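You operate a simulated robot arm through the tools that you are given. There is no shell and no other tool.

Carry out the task below with a simulated robot arm. There is one attempt and no reset: what you move stays moved.

TASK
Blow the tool line through the muffler at 2 bar, then take the muffler out.
Fine: regulator down first; tool valve shut again; stand the muffler on the bench. Set down upright: air muffler.

The check looks at the end state, three seconds after you hand in, the way a careful person would. Anything else that was tipped, shoved, dropped, spilled or broken makes it a failure.

THE ROBOT
A 7-joint arm with a two-finger parallel gripper, fixed in place. Base frame: the origin is at the foot of the arm, x ahead of it, y to its left, z up; the work surface is at about z = 0.85. Lengths are in m, angles in degrees, forces in N, time in s.
With the tool pointing down near the work surface it reaches from about 0.1 to 0.64 m from the base axis. Its first joint turns from -66.0 to 66.0 degrees. Payload 1.57 kg.
The tool frame sits at the grasp point between the pads (the TCP): z along the fingers, y along the line on which they close. The tips reach 0.03 m beyond it. Largest opening 0.08 m; finger width 0.017, thickness 0.012; the body of the gripper, 0.04 by 0.082 m, starts 0.08 m behind the TCP.
Orientation is that of the tool frame in the base frame, as [roll, pitch, yaw] about the fixed x, y, z axes, in that order (R = Rz(yaw) Ry(pitch) Rx(roll)). With the fingers straight down and closing along the base's y, the tool's x points along the base's -x, its y along +y and its z along -z.

THE INTERFACE
- The arm moves only by the tool send_rows. Its argument "targets" is a list of rows, each an object of numbers (a shift or turn left out is 0, a gripper value left out holds the last): "tx", "ty", "tz": the shift along the base's x, y, z in units of 100 mm (1.0 is 100 mm); "rx", "ry", "rz": the turn, a rotation vector about the base's x, y, z in units of 120 degrees (1.0 is 120 degrees); "gripper": the closure in counts, from 0 (fully open) to 255 (shut). In form: [{"tx": .., "ty": .., "tz": .., "rx": .., "ry": .., "rz": .., "gripper": ..}, ...]. A call has 1 to 20 rows; each row is the pose to reach, as a shift and turn from the pose commanded when the call began. A call with a number of a shift or a turn outside -1 to 1 is refused whole. Rows are played at 5 a second. More than 0.05 m and 8.6 degrees between two rows, or a gripper value outside its range, and nothing of the call is played. A pose out of reach is approached as far as the arm can. The call stops where the force on the tool passes 40 N (or 10 N more than at its start, if that is more) or the arm is blocked; 0.2 s more then pass. The fingers move at their own pace (about 0.072 m/s each) and stop on an object; they squeeze with about 42 N. The grip force told is the motor's: it shows also when the fingers shut on nothing. Time passes only in rows, and 0.2 s behind the last, so rows that repeat a pose let the fingers close. It gives the time, the measured TCP pose, the force on the tool (base axes), the opening and the grip force at its end, in the units of the frame above (readings bear some noise), with the torque about the TCP (base axes, N m) and any sound that the robot's microphone picked up.
- Cameras (640 x 400 px; columns grow to the right, rows downward): "scene" is fixed at [0.0751, 0.502, 1.4034]; the picture's right is [0.02, -1.00, 0.00], its down [-0.76, -0.02, -0.65] and it looks along [0.65, 0.02, -0.76] (base axes); focal length 214 px, centre (320, 200). "wrist" rides on the gripper at [0.072, -0.007, -0.122] in the tool frame; the picture's right is [0.09, 1.00, 0.00], its down [-0.84, 0.08, -0.54] and it looks along [-0.54, 0.05, 0.84] (tool axes); focal length 238 px, centre (320, 200). There is no depth. A picture from a camera that has moved, and an enlarged one, comes with that camera's place and axes in the base frame and with its lens.
- grab_frame(camera): a new picture of that camera. The clock stands still meanwhile.
- zoom(camera, box): a new picture of the part [left, top, right, bottom] of that camera's present view, enlarged. The clock stands still meanwhile.
- hand_in(): hands the job in; it is judged then, once.

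Nothing tells you positions but the pictures and the camera data. Unless the task says otherwise, let go and move clear before handing in.

The tools are called as a command line: name --argument value ..., lists and objects as JSON in quotes. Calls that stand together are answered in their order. send_rows: Moves the arm, as the interface text tells. Its arguments: {"type":"object","properties":{"targets":{"type":"array"}},"required":["targets"]} The other tools are called the same way: grab_frame (camera) takes a picture; zoom (camera, box) takes an enlarged picture of a part of a camera's view; hand_in () hands the job in.

At the start:

```text
time_s: 0.0
ee_pos: [0.2335, 0.2146, 1.2845]
tool_rot: [-180.0, 0.0, -180.0]
contact_force: [0.8, -0.5, -0.7]
moment: [-0.01, -0.02, 0.02]
gripper_width: 0.0801
grip_force: 0.1
```

scene: 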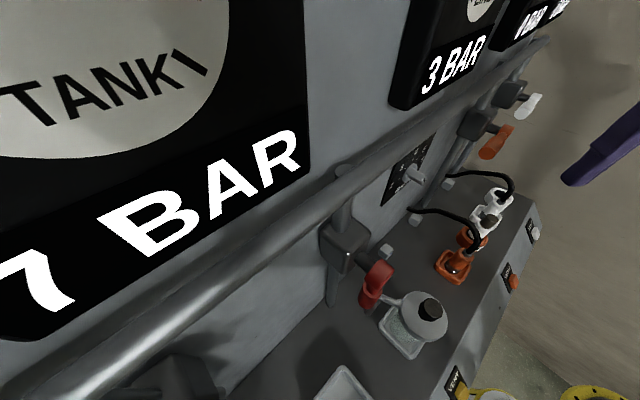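
wrist: 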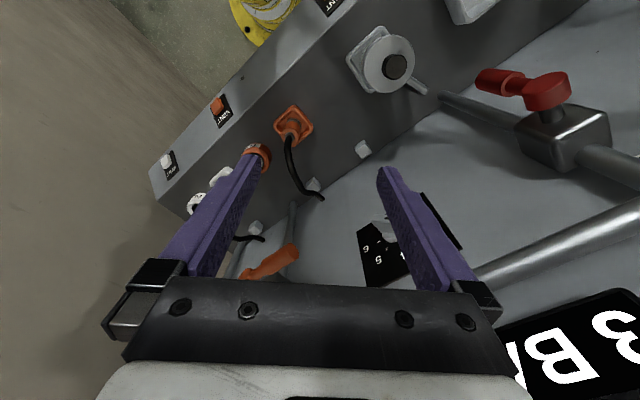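

I see a panel with gauges (a tank at 7 bar, one at 3 bar), a red valve, orange and white valves, a knob that may be the regulator, and couplings on a ledge. I'll look closer at each part before moving.

zoom --camera "scene" --box '[380, 0, 640, 162]'

zoom --camera "scene" --box '[360, 120, 560, 245]'

zoom --camera "scene" --box '[300, 200, 620, 400]'

zoom --camera "wrist" --box '[140, 0, 440, 188]'

zoom --camera "scene" --box '[0, 150, 400, 400]'

```text
2.46 times, centred on (510, 81) of scene
camera zoom: at [0.0751, 0.502, 1.4034], right [0.02, -1.0, 0.0], down [-0.76, -0.02, -0.65], along [0.65, 0.02, -0.76], focal length 528 px, centre (-148, 493)
```

zoom: 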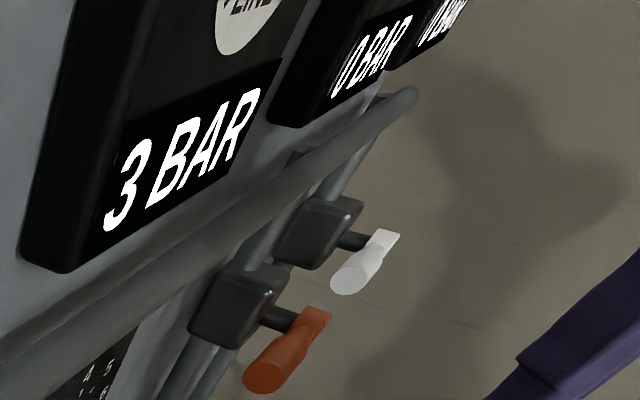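

```text
3.20 times, centred on (460, 182) of scene
camera zoom: at [0.0751, 0.502, 1.4034], right [0.02, -1.0, 0.0], down [-0.76, -0.02, -0.65], along [0.65, 0.02, -0.76], focal length 686 px, centre (-128, 256)
```

zoom: 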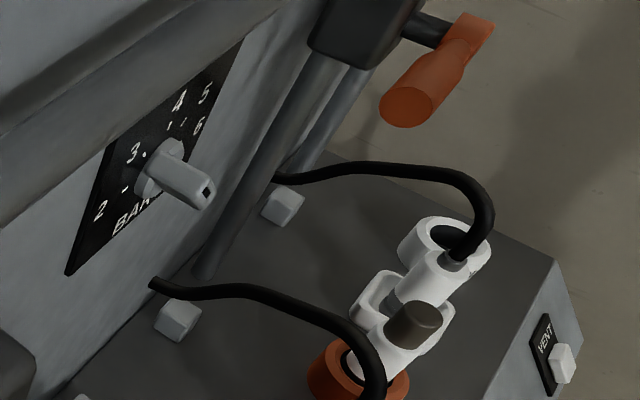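

```text
2.00 times, centred on (460, 300) of scene
camera zoom: at [0.0751, 0.502, 1.4034], right [0.02, -1.0, 0.0], down [-0.76, -0.02, -0.65], along [0.65, 0.02, -0.76], focal length 429 px, centre (40, 0)
```

zoom: 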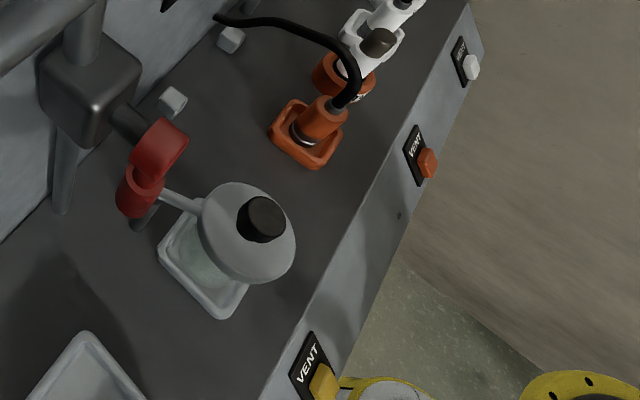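

```text
2.13 times, centred on (290, 94) of wrist
camera zoom: at [0.162, 0.209, 1.4051], right [-0.09, 1.0, 0.0], down [0.84, 0.08, 0.54], along [0.54, 0.05, -0.84], focal length 507 px, centre (384, 426)
```

zoom: 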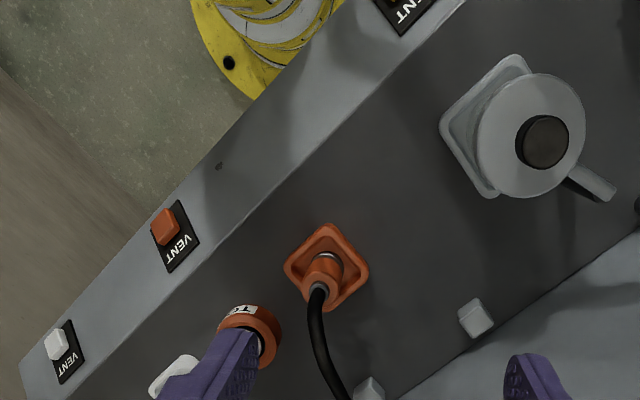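

```text
1.60 times, centred on (200, 275) of scene
camera zoom: at [0.0751, 0.502, 1.4034], right [0.02, -1.0, 0.0], down [-0.76, -0.02, -0.65], along [0.65, 0.02, -0.76], focal length 343 px, centre (512, 80)
```

zoom: 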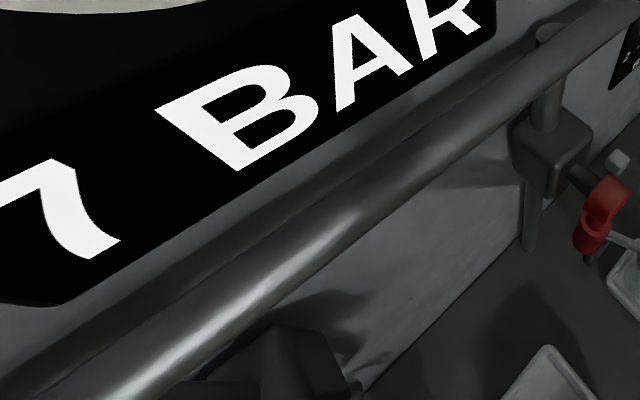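

The panel seems to stand at about 45° to the base, on the robot's left. I'll turn the wrist to face it and back off a little to get a straight view.

send_rows --targets '[{"rz": 0.062, "tx": -0.1, "ty": -0.1}, {"rz": 0.124, "tx": -0.2, "ty": -0.2}, {"rz": 0.186, "tx": -0.3, "ty": -0.3}, {"rz": 0.248, "tx": -0.4, "ty": -0.4}, {"rz": 0.31, "tx": -0.5, "ty": -0.5}, {"rz": 0.372, "tx": -0.6, "ty": -0.6}, {"rz": 0.372, "tx": -0.6, "ty": -0.6}]'

grab_frame --camera "wrist"

grab_frame --camera "scene"

```text
time_s: 1.6
ee_pos: [0.1728, 0.1539, 1.2835]
tool_rot: [-179.9, -0.1, -135.2]
contact_force: [-1.0, 0.4, -0.2]
moment: [0.04, 0.0, -0.02]
gripper_width: 0.08
grip_force: 0.0
```

```text
taken
camera wrist: at [0.1268, 0.0998, 1.4049], right [-0.77, 0.64, 0.0], down [0.54, 0.64, 0.54], along [0.35, 0.42, -0.84], focal length 238 px, centre (320, 200)
```

wrist: 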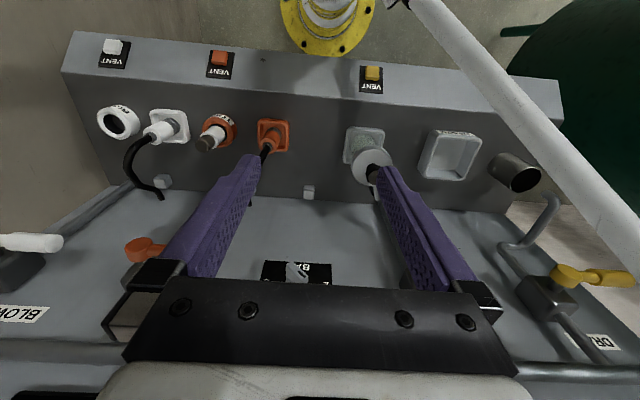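

```text
taken
```

scene: 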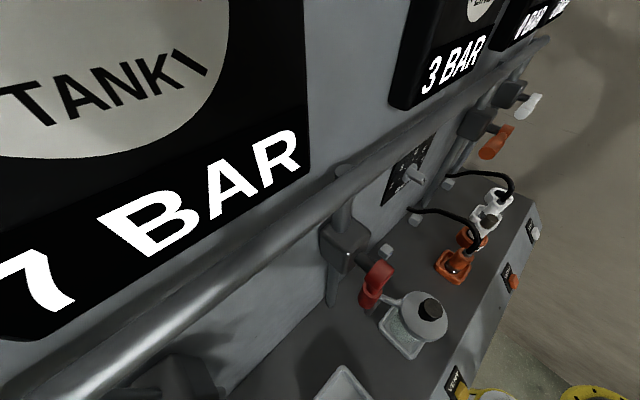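

I can now see the whole ledge (the picture is upside down): white, orange and grey/red lines, a yellow drain valve and several VENT buttons. I'll zoom in to read the labels.

zoom --camera "wrist" --box '[60, 30, 300, 180]'

zoom --camera "wrist" --box '[300, 50, 580, 225]'

zoom --camera "wrist" --box '[0, 200, 240, 350]'

zoom --camera "wrist" --box '[220, 160, 400, 290]'

zoom --camera "wrist" --box '[460, 200, 640, 400]'

```text
2.67 times, centred on (180, 105) of wrist
camera zoom: at [0.1268, 0.0998, 1.4049], right [-0.77, 0.64, 0.0], down [0.54, 0.64, 0.54], along [0.35, 0.42, -0.84], focal length 636 px, centre (693, 453)
```

zoom: 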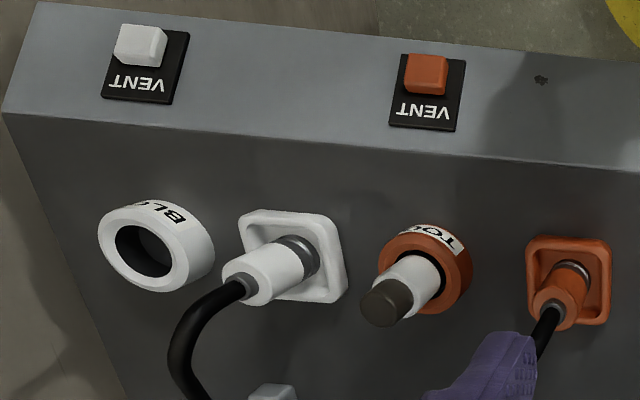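

```text
2.29 times, centred on (440, 138) of wrist
camera zoom: at [0.1268, 0.0998, 1.4049], right [-0.77, 0.64, 0.0], down [0.54, 0.64, 0.54], along [0.35, 0.42, -0.84], focal length 545 px, centre (46, 343)
```

zoom: 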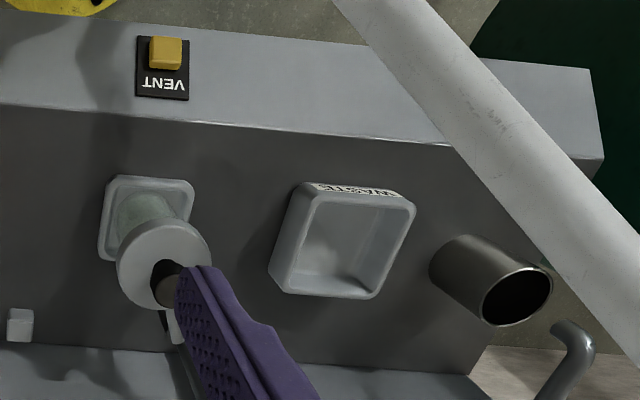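

```text
2.67 times, centred on (120, 275) of wrist
camera zoom: at [0.1268, 0.0998, 1.4049], right [-0.77, 0.64, 0.0], down [0.54, 0.64, 0.54], along [0.35, 0.42, -0.84], focal length 636 px, centre (853, 0)
```

zoom: 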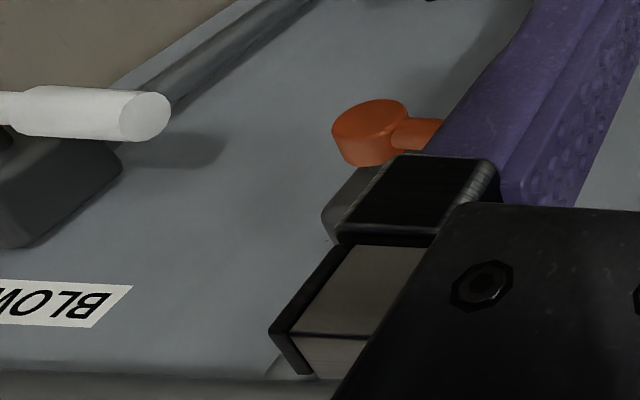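

```text
3.08 times, centred on (310, 225) of wrist
camera zoom: at [0.1268, 0.0998, 1.4049], right [-0.77, 0.64, 0.0], down [0.54, 0.64, 0.54], along [0.35, 0.42, -0.84], focal length 733 px, centre (351, 123)
```

zoom: 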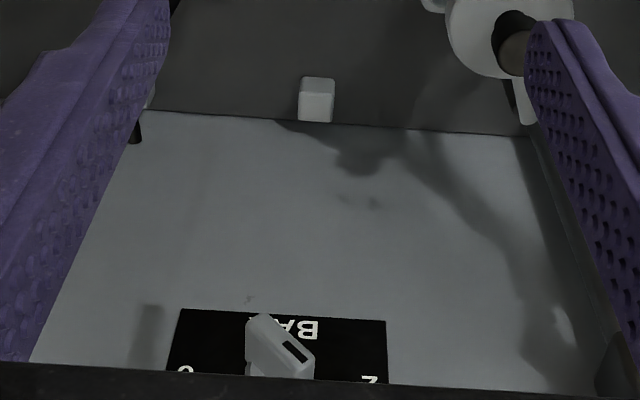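

```text
2.00 times, centred on (550, 300) of wrist
camera zoom: at [0.1268, 0.0998, 1.4049], right [-0.77, 0.64, 0.0], down [0.54, 0.64, 0.54], along [0.35, 0.42, -0.84], focal length 477 px, centre (-140, 0)
```

zoom: 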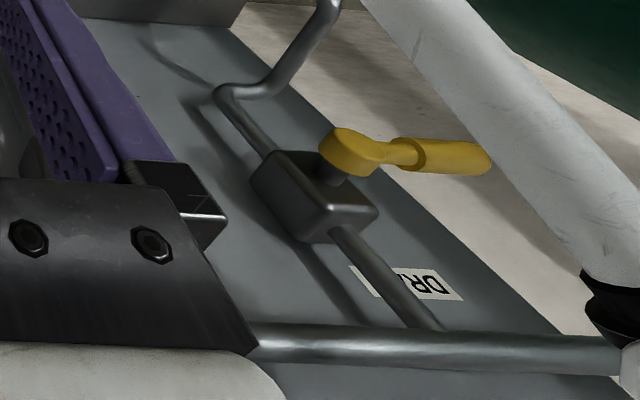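

The labels read BLOW, TOOL, WASTE and DRAIN, and there is a muffler-like insert (white body, dark cap) in the TOOL socket. Next I'll tilt the camera up to read the gauges and see the regulator and valves.

send_rows --targets '[{"rx": 0.047, "ry": -0.047}, {"rx": 0.094, "ry": -0.094}, {"rx": 0.141, "ry": -0.141}, {"rx": 0.188, "ry": -0.188}, {"rx": 0.236, "ry": -0.236}, {"rx": 0.283, "ry": -0.283}, {"rx": 0.283, "ry": -0.283}]'

grab_frame --camera "wrist"

```text
time_s: 3.2
ee_pos: [0.1721, 0.1558, 1.2843]
tool_rot: [179.6, 48.2, -135.6]
contact_force: [0.6, -0.2, 0.4]
moment: [0.01, -0.01, 0.0]
gripper_width: 0.0801
grip_force: 0.0
```

```text
taken
camera wrist: at [0.0797, 0.053, 1.311], right [-0.75, 0.66, -0.06], down [0.06, 0.16, 0.99], along [0.66, 0.73, -0.16], focal length 238 px, centre (320, 200)
```

wrist: 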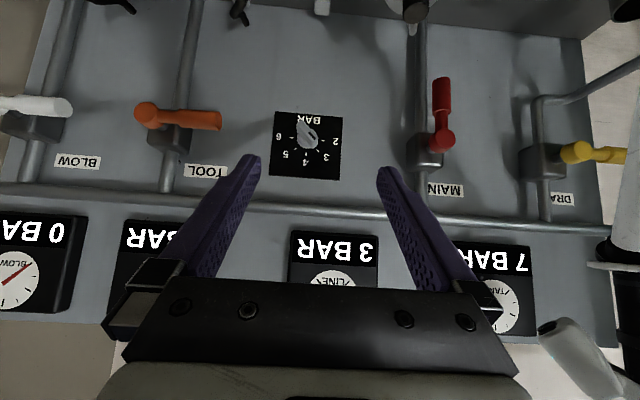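

zoom --camera "wrist" --box '[250, 90, 360, 190]'

zoom --camera "wrist" --box '[0, 50, 240, 200]'

zoom --camera "wrist" --box '[0, 190, 260, 340]'

zoom --camera "wrist" --box '[380, 50, 640, 220]'

```text
4.00 times, centred on (305, 140) of wrist
camera zoom: at [0.0797, 0.053, 1.311], right [-0.75, 0.66, -0.06], down [0.06, 0.16, 0.99], along [0.66, 0.73, -0.16], focal length 953 px, centre (380, 440)
```

zoom: 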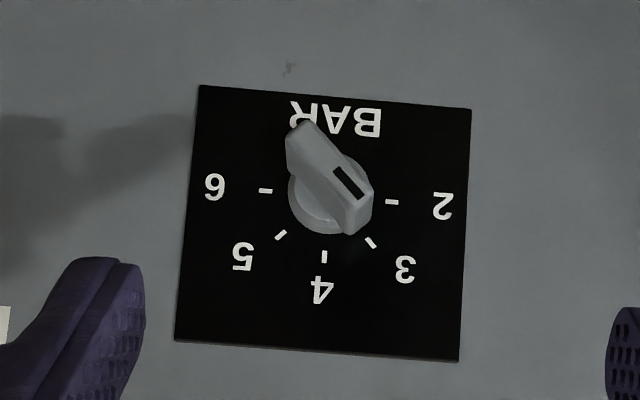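

```text
2.67 times, centred on (120, 125) of wrist
camera zoom: at [0.0797, 0.053, 1.311], right [-0.75, 0.66, -0.06], down [0.06, 0.16, 0.99], along [0.66, 0.73, -0.16], focal length 636 px, centre (853, 400)
```

zoom: 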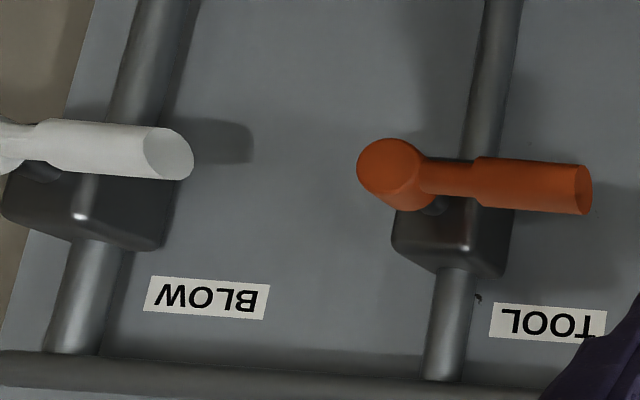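

```text
2.46 times, centred on (130, 265) of wrist
camera zoom: at [0.0797, 0.053, 1.311], right [-0.75, 0.66, -0.06], down [0.06, 0.16, 0.99], along [0.66, 0.73, -0.16], focal length 587 px, centre (788, 40)
```

zoom: 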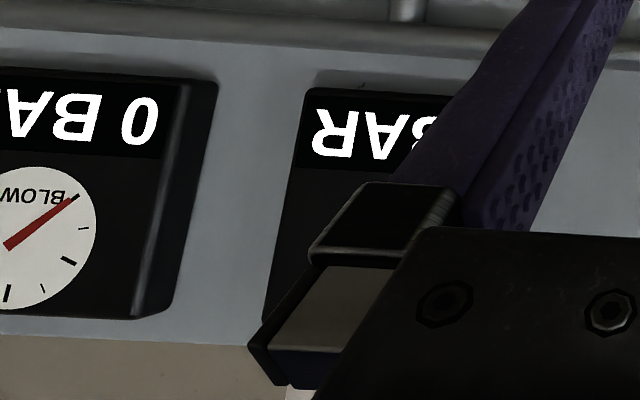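

```text
2.35 times, centred on (510, 135) of wrist
camera zoom: at [0.0797, 0.053, 1.311], right [-0.75, 0.66, -0.06], down [0.06, 0.16, 0.99], along [0.66, 0.73, -0.16], focal length 561 px, centre (-127, 353)
```

zoom: 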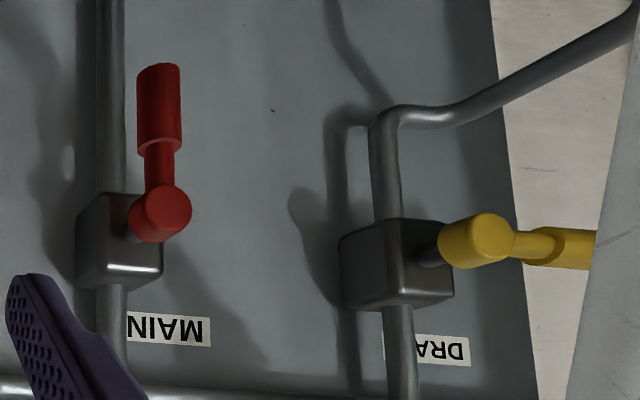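

The panel is clear now: TANK reads 7 bar, LINE 3, BLOW 0, and the regulator pointer is at 3. The MAIN lever points along its pipe (open), while TOOL and BLOW lie across theirs (shut). I'll zoom in on the regulator knob and the tool gauge before reaching in.

zoom --camera "wrist" --box '[280, 110, 340, 150]'

zoom --camera "scene" --box '[380, 130, 460, 220]'

zoom --camera "scene" --box '[440, 60, 560, 180]'

zoom --camera "scene" --box '[420, 160, 540, 290]'

```text
10.00 times, centred on (310, 130) of wrist
camera zoom: at [0.0797, 0.053, 1.311], right [-0.75, 0.66, -0.06], down [0.06, 0.16, 0.99], along [0.66, 0.73, -0.16], focal length 2384 px, centre (420, 900)
```

zoom: 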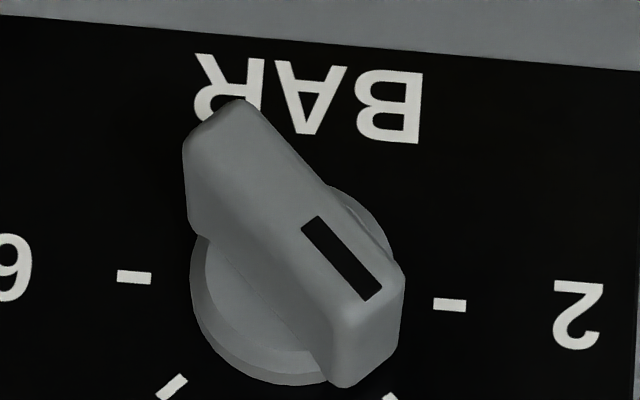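

```text
4.44 times, centred on (420, 175) of scene
camera zoom: at [0.0751, 0.502, 1.4034], right [0.02, -1.0, 0.0], down [-0.76, -0.02, -0.65], along [0.65, 0.02, -0.76], focal length 953 px, centre (-124, 311)
```

zoom: 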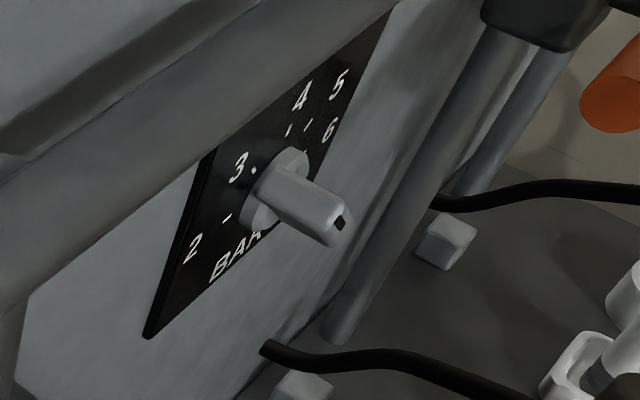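

```text
3.33 times, centred on (500, 120) of scene
camera zoom: at [0.0751, 0.502, 1.4034], right [0.02, -1.0, 0.0], down [-0.76, -0.02, -0.65], along [0.65, 0.02, -0.76], focal length 715 px, centre (-280, 467)
```

zoom: 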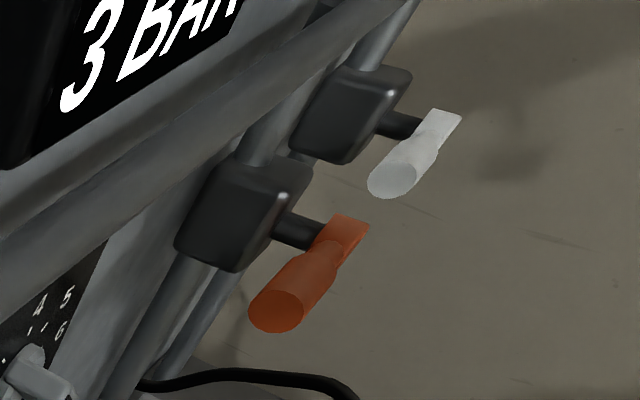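

```text
3.08 times, centred on (480, 225) of scene
camera zoom: at [0.0751, 0.502, 1.4034], right [0.02, -1.0, 0.0], down [-0.76, -0.02, -0.65], along [0.65, 0.02, -0.76], focal length 660 px, centre (-172, 123)
```

zoom: 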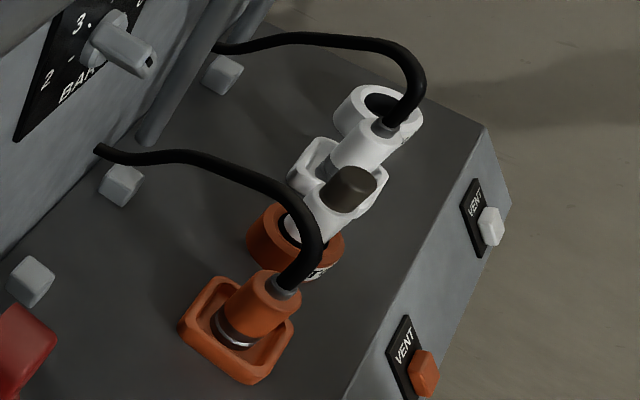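

The regulator knob is a 40 mm bar, about 12 mm wide, on a disc, with its axis near (0.351, 0.310) at the grip depth and z ≈ 1.13; its mark is on 3, up-left. I'll bring the fingers horizontal, pointing at the panel, and stand off in front of it.

send_rows --targets '[{"rx": 0.0413, "ry": -0.0413, "tx": 0.08, "ty": 0.06, "tz": -0.13}, {"rx": 0.0825, "ry": -0.0825, "tx": 0.16, "ty": 0.13, "tz": -0.26}, {"rx": 0.1238, "ry": -0.1238, "tx": 0.25, "ty": 0.2, "tz": -0.4}, {"rx": 0.165, "ry": -0.165, "tx": 0.33, "ty": 0.27, "tz": -0.53}, {"rx": 0.2063, "ry": -0.2063, "tx": 0.41, "ty": 0.33, "tz": -0.66}, {"rx": 0.2475, "ry": -0.2475, "tx": 0.5, "ty": 0.4, "tz": -0.8}, {"rx": 0.2475, "ry": -0.2475, "tx": 0.5, "ty": 0.4, "tz": -0.8}]'

grab_frame --camera "wrist"

grab_frame --camera "scene"

```text
time_s: 4.8
ee_pos: [0.2241, 0.196, 1.2044]
tool_rot: [83.4, 89.7, 128.3]
contact_force: [-0.3, 0.0, -0.7]
moment: [0.02, 0.01, 0.01]
gripper_width: 0.08
grip_force: 0.0
out of reach, approached as far as the arm can: row 6
```

```text
taken
camera wrist: at [0.1429, 0.1059, 1.1321], right [-0.7, 0.7, -0.09], down [-0.43, -0.33, 0.84], along [0.56, 0.63, 0.54], focal length 238 px, centre (320, 200)
```

wrist: 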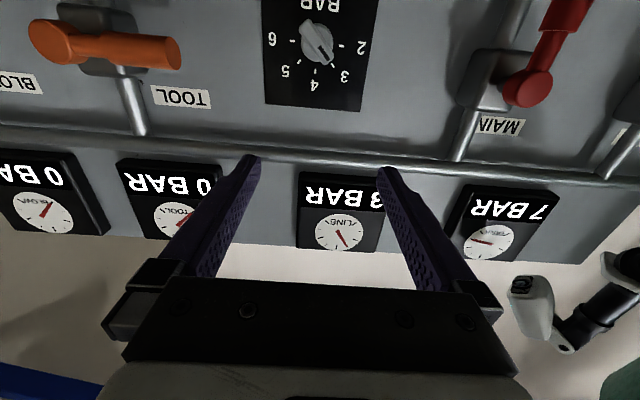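

```text
taken
```

scene: 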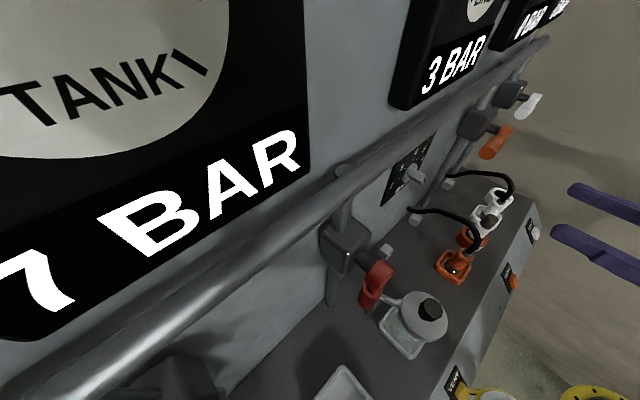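

The gauges read TANK 7, LINE 3, TOOL 0 and BLOW 0. Next I'll roll the gripper 45° to match the bar and move to a standoff in front of the knob.

send_rows --targets '[{"rx": -0.0442, "ry": -0.0442, "tx": 0.08, "ty": 0.06, "tz": -0.12}, {"rx": -0.0884, "ry": -0.0884, "tx": 0.17, "ty": 0.12, "tz": -0.25}, {"rx": -0.1326, "ry": -0.1326, "tx": 0.25, "ty": 0.19, "tz": -0.37}, {"rx": -0.1768, "ry": -0.1768, "tx": 0.34, "ty": 0.25, "tz": -0.5}, {"rx": -0.221, "ry": -0.221, "tx": 0.42, "ty": 0.32, "tz": -0.62}, {"rx": -0.2652, "ry": -0.2652, "tx": 0.51, "ty": 0.38, "tz": -0.744}, {"rx": -0.2652, "ry": -0.2652, "tx": 0.51, "ty": 0.38, "tz": -0.744}]'

grab_frame --camera "wrist"

grab_frame --camera "scene"

```text
time_s: 6.4
ee_pos: [0.3116, 0.2139, 1.1495]
tool_rot: [-90.4, 45.4, -44.9]
contact_force: [0.0, 0.1, -0.4]
moment: [0.02, -0.01, 0.02]
gripper_width: 0.0803
grip_force: 0.0
out of reach, approached as far as the arm can: row 4, 5, 6, 7
```

```text
taken
camera wrist: at [0.2653, 0.0886, 1.1039], right [-0.46, 0.45, -0.77], down [-0.84, 0.07, 0.54], along [0.3, 0.89, 0.35], focal length 238 px, centre (320, 200)
```

wrist: 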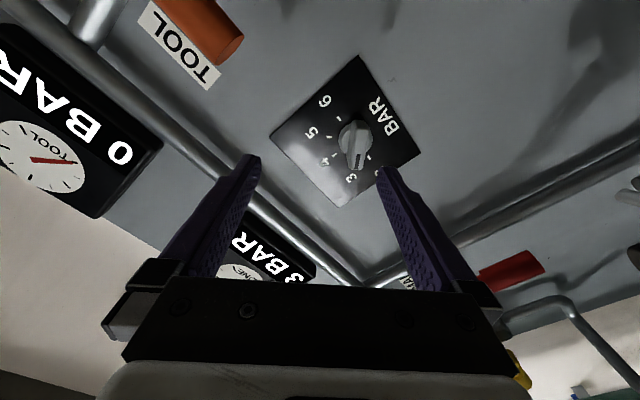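

```text
taken
```

scene: 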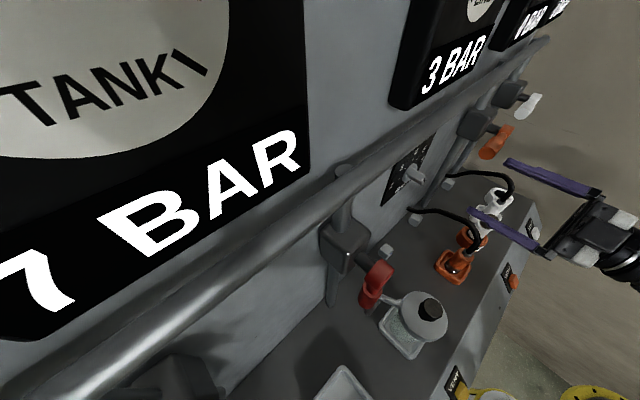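

The orientation is right, but the position drifted sideways because the wrist was too close to the base. I'll move forward and see which reference the next shift uses.

send_rows --targets '[{"tx": 0.14, "ty": 0.14}, {"tx": 0.28, "ty": 0.28}, {"tx": 0.28, "ty": 0.28}]'

```text
time_s: 7.2
ee_pos: [0.338, 0.2267, 1.1657]
tool_rot: [-90.4, 45.5, -45.0]
contact_force: [0.1, -0.3, 0.8]
moment: [-0.01, 0.01, -0.02]
gripper_width: 0.0802
grip_force: 0.0
out of reach, approached as far as the arm can: row 1, 2, 3
```

send_rows --targets '[{"tx": 0.14, "ty": 0.14}, {"tx": 0.28, "ty": 0.28}, {"tx": 0.28, "ty": 0.28}]'

grab_frame --camera "scene"

grab_frame --camera "wrist"

```text
time_s: 8.0
ee_pos: [0.3692, 0.2411, 1.1807]
tool_rot: [-90.4, 45.5, -45.1]
contact_force: [-0.4, -0.1, -0.4]
moment: [0.05, -0.01, 0.01]
gripper_width: 0.0796
grip_force: 0.0
out of reach, approached as far as the arm can: row 1, 2, 3
```

```text
taken
```

scene: 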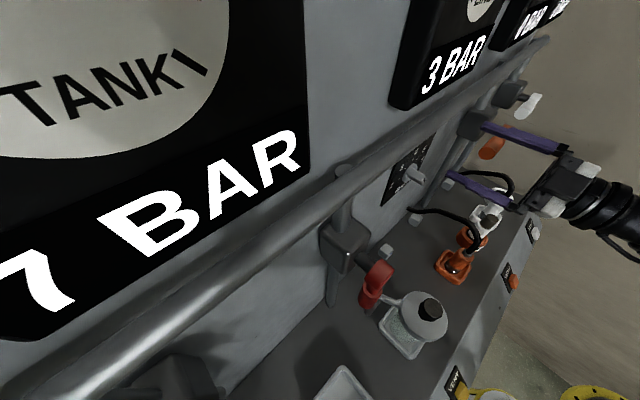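

```text
taken
camera wrist: at [0.3222, 0.1158, 1.1339], right [-0.46, 0.45, -0.76], down [-0.84, 0.07, 0.55], along [0.3, 0.89, 0.35], focal length 238 px, centre (320, 200)
```

wrist: 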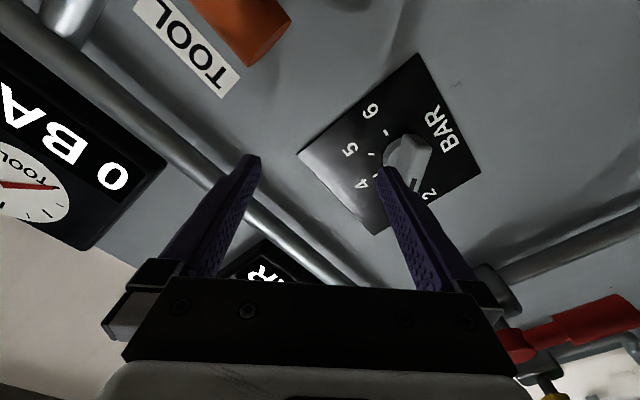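

With this roll the arm sits on the edge of its reach and drifts. A better grip is with the fingers closing vertically (roll the other way), since they would self-align the bar to "2". I'll back off, return to no roll, and test the other side.

send_rows --targets '[{"rx": 0.0442, "ry": 0.0442, "tx": -0.15, "ty": 0.01, "tz": -0.05}, {"rx": 0.0884, "ry": 0.0884, "tx": -0.31, "ty": 0.02, "tz": -0.1}, {"rx": 0.1326, "ry": 0.1326, "tx": -0.46, "ty": 0.03, "tz": -0.15}, {"rx": 0.1768, "ry": 0.1768, "tx": -0.62, "ty": 0.04, "tz": -0.2}, {"rx": 0.221, "ry": 0.221, "tx": -0.77, "ty": 0.05, "tz": -0.25}, {"rx": 0.2652, "ry": 0.2652, "tx": -0.93, "ty": 0.06, "tz": -0.3}, {"rx": 0.2652, "ry": 0.2652, "tx": -0.93, "ty": 0.06, "tz": -0.3}]'

```text
time_s: 9.6
ee_pos: [0.2741, 0.2481, 1.1504]
tool_rot: [85.3, 89.6, 130.3]
contact_force: [0.3, -0.3, -0.4]
moment: [-0.01, -0.02, -0.02]
gripper_width: 0.08
grip_force: 0.1
```

send_rows --targets '[{"rx": 0.0442, "ry": 0.0442}, {"rx": 0.0884, "ry": 0.0884}, {"rx": 0.1326, "ry": 0.1326}, {"rx": 0.1768, "ry": 0.1768}, {"rx": 0.221, "ry": 0.221}, {"rx": 0.2652, "ry": 0.2652}, {"rx": 0.2652, "ry": 0.2652}]'

```text
time_s: 11.2
ee_pos: [0.2743, 0.2481, 1.1509]
tool_rot: [89.9, 44.6, 135.0]
contact_force: [0.2, 0.1, 0.3]
moment: [-0.02, 0.03, 0.01]
gripper_width: 0.0801
grip_force: 0.0
```

send_rows --targets '[{"rx": 0.0442, "ry": 0.0442}, {"rx": 0.0884, "ry": 0.0884}, {"rx": 0.1326, "ry": 0.1326}, {"rx": 0.1768, "ry": 0.1768}, {"rx": 0.221, "ry": 0.221}, {"rx": 0.2652, "ry": 0.2652}, {"rx": 0.2652, "ry": 0.2652}]'

grab_frame --camera "wrist"

grab_frame --camera "scene"

```text
time_s: 12.8
ee_pos: [0.2743, 0.2485, 1.1506]
tool_rot: [89.9, -0.5, 135.0]
contact_force: [-0.4, 0.0, 0.2]
moment: [-0.03, -0.04, -0.01]
gripper_width: 0.0799
grip_force: 0.1
```

```text
taken
camera wrist: at [0.1374, 0.2133, 1.1441], right [-0.06, 0.06, 1.0], down [0.21, -0.98, 0.07], along [0.98, 0.21, 0.05], focal length 238 px, centre (320, 200)
```

wrist: 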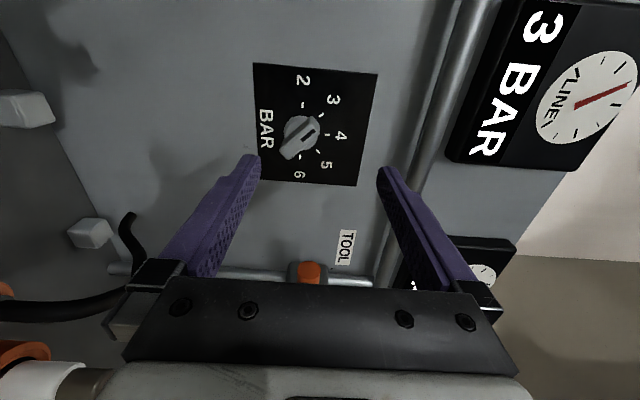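

```text
taken
```

scene: 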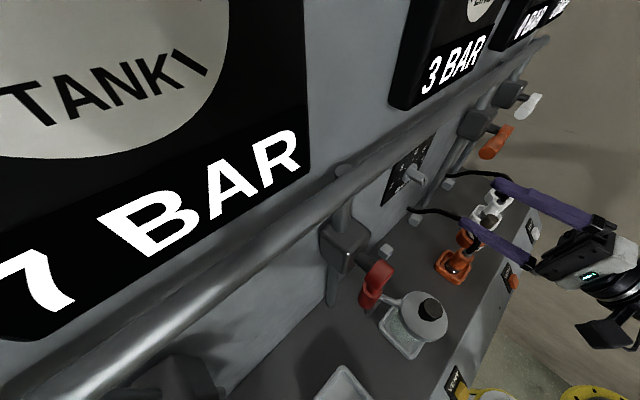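

Rolled to the other side, the pose is fully reachable. I'll zoom in to refine the knob position before closing in.

zoom --camera "wrist" --box '[240, 50, 400, 200]'

zoom --camera "wrist" --box '[270, 105, 334, 165]'

```text
2.67 times, centred on (320, 125) of wrist
camera zoom: at [0.1374, 0.2133, 1.1441], right [-0.06, 0.06, 1.0], down [0.21, -0.98, 0.07], along [0.98, 0.21, 0.05], focal length 636 px, centre (320, 400)
```

zoom: 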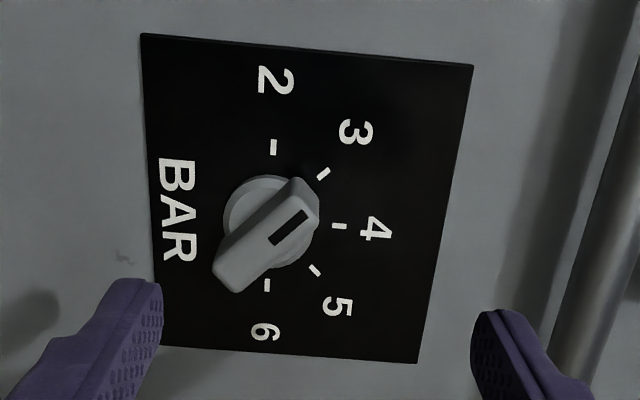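

```text
6.67 times, centred on (302, 135) of wrist
camera zoom: at [0.1374, 0.2133, 1.1441], right [-0.06, 0.06, 1.0], down [0.21, -0.98, 0.07], along [0.98, 0.21, 0.05], focal length 1589 px, centre (440, 633)
```

zoom: 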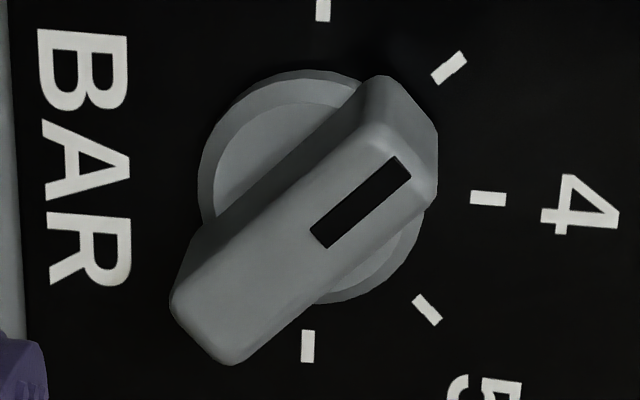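

The knob axis is confirmed from two views at s ≈ 0.0285 along the panel, z ≈ 1.13, with its front face at about 0.48 from the base. I'll approach straight in with open fingers.

send_rows --targets '[{"tx": 0.073, "ty": -0.073, "tz": -0.2}, {"tx": 0.243, "ty": 0.097, "tz": -0.201}, {"tx": 0.413, "ty": 0.267, "tz": -0.201}, {"tx": 0.583, "ty": 0.437, "tz": -0.201}, {"tx": 0.67, "ty": 0.524, "tz": -0.201}, {"tx": 0.754, "ty": 0.608, "tz": -0.201}, {"tx": 0.754, "ty": 0.608, "tz": -0.201}]'

grab_frame --camera "wrist"

grab_frame --camera "scene"

```text
time_s: 14.4
ee_pos: [0.3522, 0.308, 1.1297]
tool_rot: [90.1, -0.2, 135.3]
contact_force: [-1.0, -0.4, 0.1]
moment: [-0.03, 0.01, 0.01]
gripper_width: 0.0801
grip_force: 0.0
out of reach, approached as far as the arm can: row 6, 7
```

```text
taken
camera wrist: at [0.2157, 0.2716, 1.1239], right [-0.06, 0.06, 1.0], down [0.22, -0.97, 0.07], along [0.97, 0.22, 0.05], focal length 238 px, centre (320, 200)
```

wrist: 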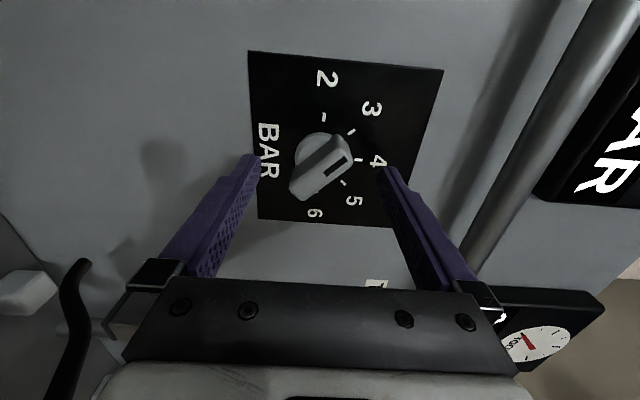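

```text
taken
```

scene: 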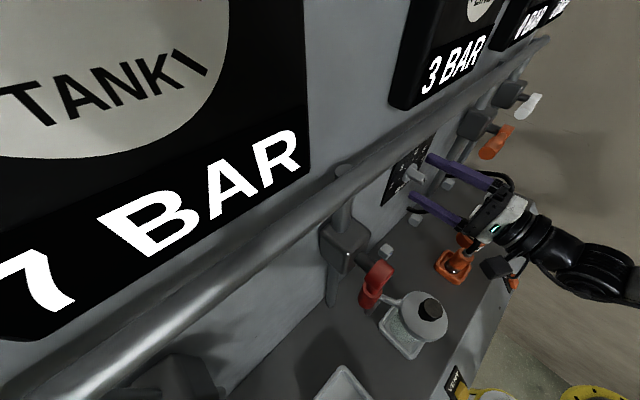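

The fingers straddle the knob (p ≈ 0.467, z ≈ 1.130). I'll now close vertically so the jaws swing the bar level to "2".

send_rows --targets '[{"gripper": 150}, {"gripper": 180}, {"gripper": 210}, {"gripper": 255}, {"gripper": 255}, {"gripper": 255}, {"gripper": 255}]'

grab_frame --camera "wrist"

grab_frame --camera "scene"

```text
time_s: 16.0
ee_pos: [0.3521, 0.3079, 1.1311]
tool_rot: [90.1, -0.5, 135.5]
contact_force: [0.4, -1.6, -1.1]
moment: [0.13, -0.08, -0.04]
gripper_width: 0.0158
grip_force: 31.0
```

```text
taken
camera wrist: at [0.2156, 0.2715, 1.1238], right [-0.06, 0.06, 1.0], down [0.22, -0.97, 0.07], along [0.97, 0.22, 0.04], focal length 238 px, centre (320, 200)
```

wrist: 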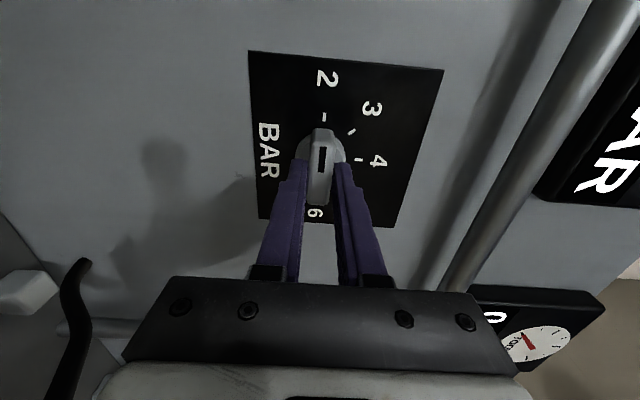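

```text
taken
```

scene: 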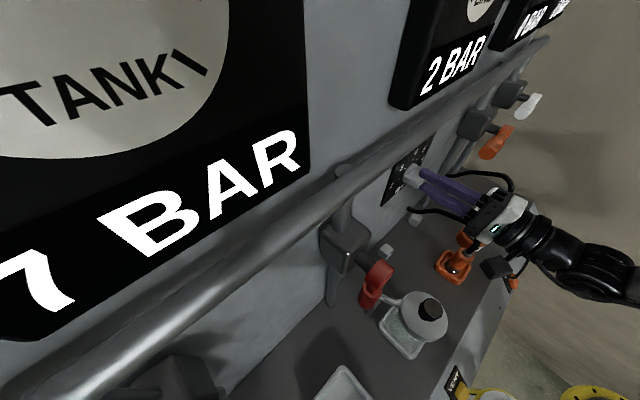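

The bar is level on "2" and the LINE gauge now reads 2 BAR. I'll release, back straight out, and confirm.

send_rows --targets '[{"gripper": 120}, {"gripper": 60}, {"gripper": 0}, {"gripper": 0}, {"tx": -0.17, "ty": -0.17, "gripper": 0}, {"tx": -0.34, "ty": -0.34, "gripper": 0}, {"tx": -0.51, "ty": -0.51, "gripper": 0}, {"tx": -0.68, "ty": -0.68, "gripper": 0}, {"tx": -0.68, "ty": -0.68, "gripper": 0}]'

grab_frame --camera "wrist"

zoom --camera "scene" --box '[380, 0, 640, 162]'

```text
time_s: 18.0
ee_pos: [0.2842, 0.2398, 1.1305]
tool_rot: [90.0, -0.4, 135.0]
contact_force: [0.4, 0.1, -0.1]
moment: [-0.02, -0.04, -0.01]
gripper_width: 0.0797
grip_force: 0.0
```

```text
taken
camera wrist: at [0.1484, 0.2041, 1.1239], right [-0.06, 0.06, 1.0], down [0.21, -0.98, 0.07], along [0.98, 0.21, 0.05], focal length 238 px, centre (320, 200)
```

wrist: 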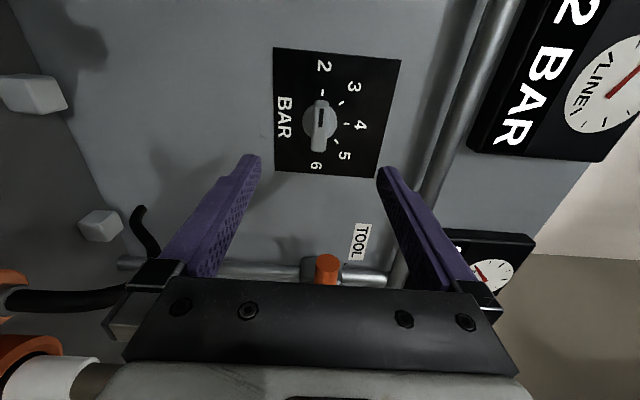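

```text
2.46 times, centred on (510, 81) of scene
camera zoom: at [0.0751, 0.502, 1.4034], right [0.02, -1.0, 0.0], down [-0.76, -0.02, -0.65], along [0.65, 0.02, -0.76], focal length 528 px, centre (-148, 493)
```

zoom: 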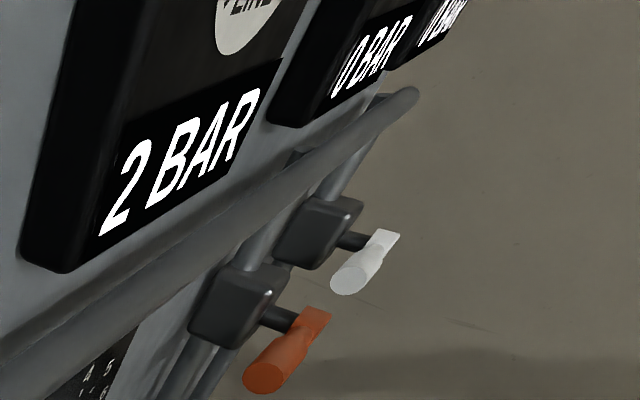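

Regulator and LINE are both at 2 bar. Next is the orange TOOL lever, with its hub near s ≈ 0.26, z ≈ 1.15 and the handle pointing left (shut). I'll slide right in front of it to check the geometry.

send_rows --targets '[{"tx": 0.18, "ty": -0.32, "tz": 0.06}, {"tx": 0.36, "ty": -0.64, "tz": 0.13}, {"tx": 0.55, "ty": -0.95, "tz": 0.2}, {"tx": 0.55, "ty": -0.95, "tz": 0.2}]'

grab_frame --camera "wrist"

grab_frame --camera "scene"

```text
time_s: 19.0
ee_pos: [0.3373, 0.1438, 1.1505]
tool_rot: [90.0, -0.5, 134.9]
contact_force: [0.1, -0.8, 0.1]
moment: [-0.03, 0.01, -0.02]
gripper_width: 0.0799
grip_force: 0.1
```

```text
taken
camera wrist: at [0.2018, 0.1087, 1.1438], right [-0.06, 0.06, 1.0], down [0.21, -0.98, 0.07], along [0.98, 0.21, 0.05], focal length 238 px, centre (320, 200)
```

wrist: 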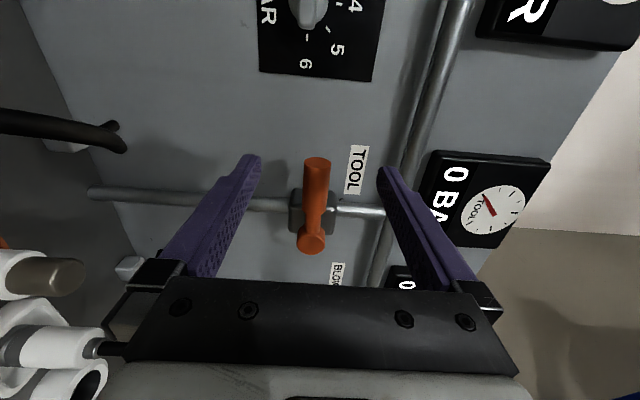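

```text
taken
```

scene: 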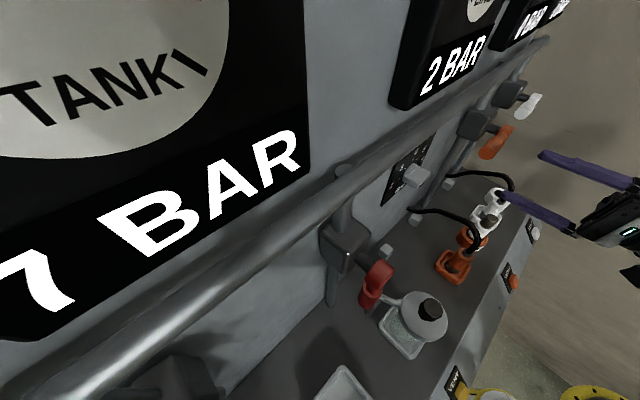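

zoom --camera "wrist" --box '[250, 140, 390, 270]'

zoom --camera "wrist" --box '[0, 80, 200, 400]'

zoom --camera "scene" --box '[450, 100, 530, 180]'

```text
3.08 times, centred on (320, 205) of wrist
camera zoom: at [0.2018, 0.1087, 1.1438], right [-0.06, 0.06, 1.0], down [0.21, -0.98, 0.07], along [0.98, 0.21, 0.05], focal length 733 px, centre (320, 185)
```

zoom: 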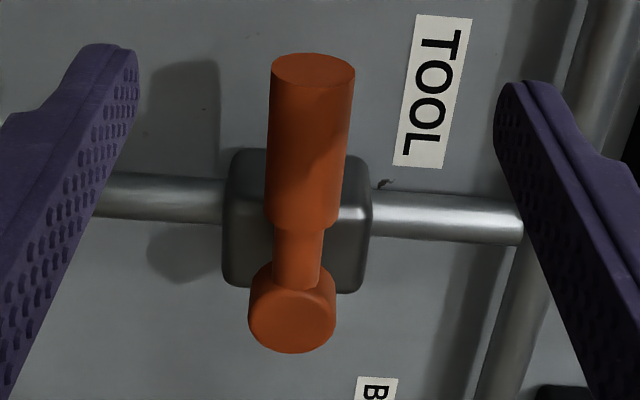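

```text
1.25 times, centred on (100, 240) of wrist
camera zoom: at [0.2018, 0.1087, 1.1438], right [-0.06, 0.06, 1.0], down [0.21, -0.98, 0.07], along [0.98, 0.21, 0.05], focal length 298 px, centre (595, 150)
```

zoom: 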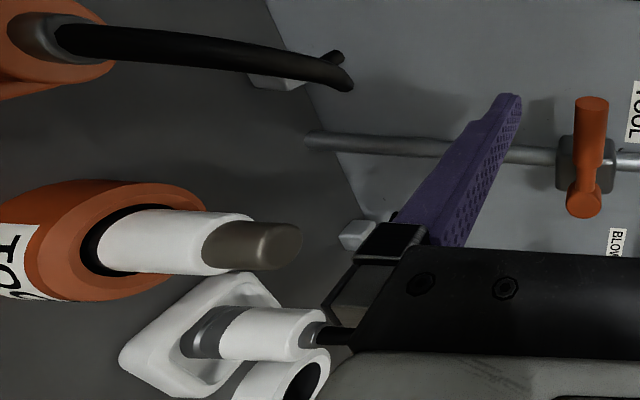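

```text
5.00 times, centred on (490, 140) of scene
camera zoom: at [0.0752, 0.502, 1.4034], right [0.02, -1.0, 0.0], down [-0.76, -0.02, -0.65], along [0.65, 0.02, -0.76], focal length 1072 px, centre (-530, 500)
```

zoom: 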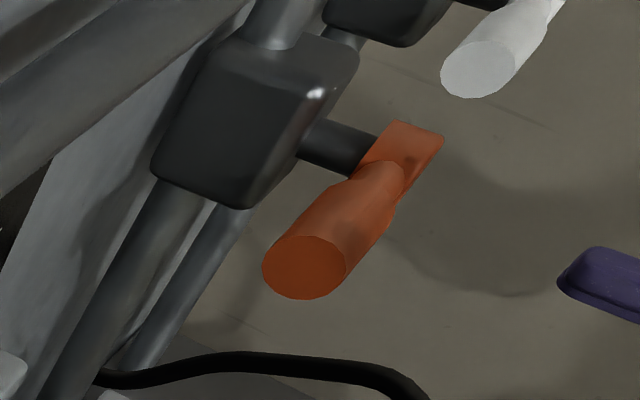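

I place the lever hub at s ≈ 0.25, z ≈ 1.15, with a 26 mm handle reaching left to s ≈ 0.159. I'll close the fingers into a rod, put it above the handle, and check before pushing down.

send_rows --targets '[{"tx": 0.15, "ty": -0.15, "tz": 0.22, "gripper": 255}, {"tx": 0.305, "ty": -0.305, "tz": 0.445, "gripper": 255}, {"tx": 0.305, "ty": -0.305, "tz": 0.445, "gripper": 255}, {"tx": 0.475, "ty": -0.135, "tz": 0.445}, {"tx": 0.645, "ty": 0.035, "tz": 0.445}, {"tx": 0.813, "ty": 0.203, "tz": 0.445}, {"tx": 0.813, "ty": 0.203, "tz": 0.445}]'

grab_frame --camera "wrist"

grab_frame --camera "scene"

```text
time_s: 20.6
ee_pos: [0.4195, 0.1665, 1.1941]
tool_rot: [90.0, -0.3, 135.0]
contact_force: [-0.2, 0.5, 0.7]
moment: [0.02, 0.01, 0.04]
gripper_width: 0.0
grip_force: 22.3
```

```text
taken
camera wrist: at [0.2831, 0.13, 1.188], right [-0.06, 0.06, 1.0], down [0.21, -0.98, 0.07], along [0.98, 0.21, 0.05], focal length 238 px, centre (320, 200)
```

wrist: 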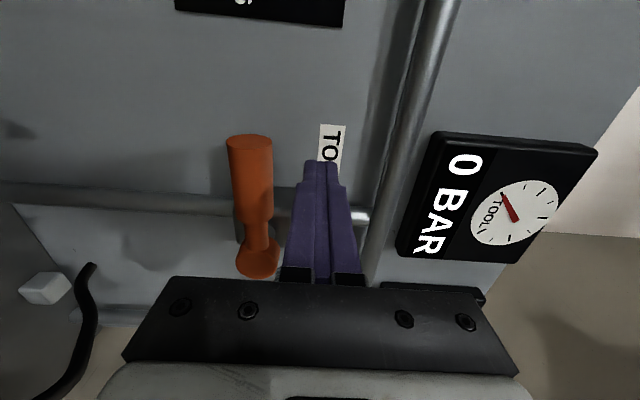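

```text
taken
```

scene: 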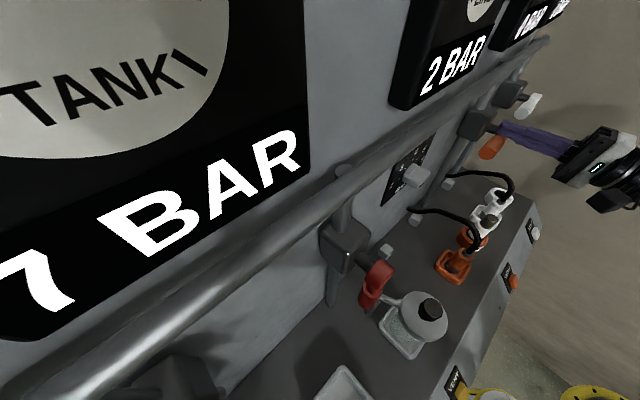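

The rod sits just above the handle. Now I'll push down along the arc about the hub, to roughly 60° first, and check that the lever follows.

send_rows --targets '[{"tz": -0.1}, {"tx": 0.007, "ty": -0.007, "tz": -0.19}, {"tx": -0.011, "ty": 0.011, "tz": -0.277}, {"tx": -0.024, "ty": 0.024, "tz": -0.363}, {"tx": -0.025, "ty": 0.025, "tz": -0.457}, {"tx": -0.023, "ty": 0.023, "tz": -0.552}, {"tx": -0.007, "ty": 0.007, "tz": -0.648}, {"tx": 0.016, "ty": -0.016, "tz": -0.742}, {"tx": 0.051, "ty": -0.051, "tz": -0.832}, {"tx": 0.093, "ty": -0.093, "tz": -0.915}]'

grab_frame --camera "wrist"

grab_frame --camera "scene"

```text
time_s: 22.8
ee_pos: [0.4299, 0.1544, 1.1041]
tool_rot: [89.9, -0.4, 135.0]
contact_force: [-0.6, 0.1, 2.3]
moment: [0.04, 0.02, 0.04]
gripper_width: 0.0
grip_force: 21.4
```

```text
taken
camera wrist: at [0.2933, 0.1203, 1.0967], right [-0.06, 0.06, 1.0], down [0.21, -0.98, 0.07], along [0.98, 0.21, 0.05], focal length 238 px, centre (320, 200)
```

wrist: 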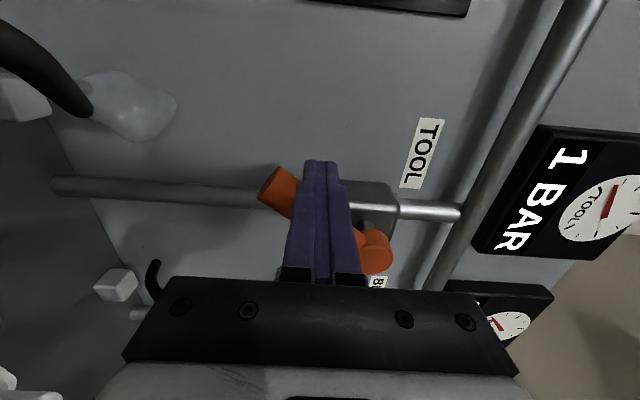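

```text
taken
```

scene: 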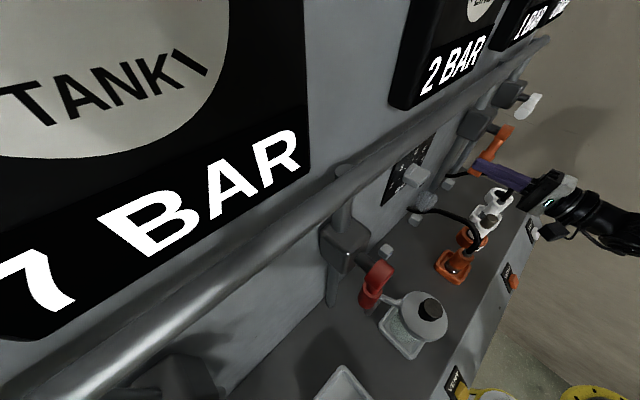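

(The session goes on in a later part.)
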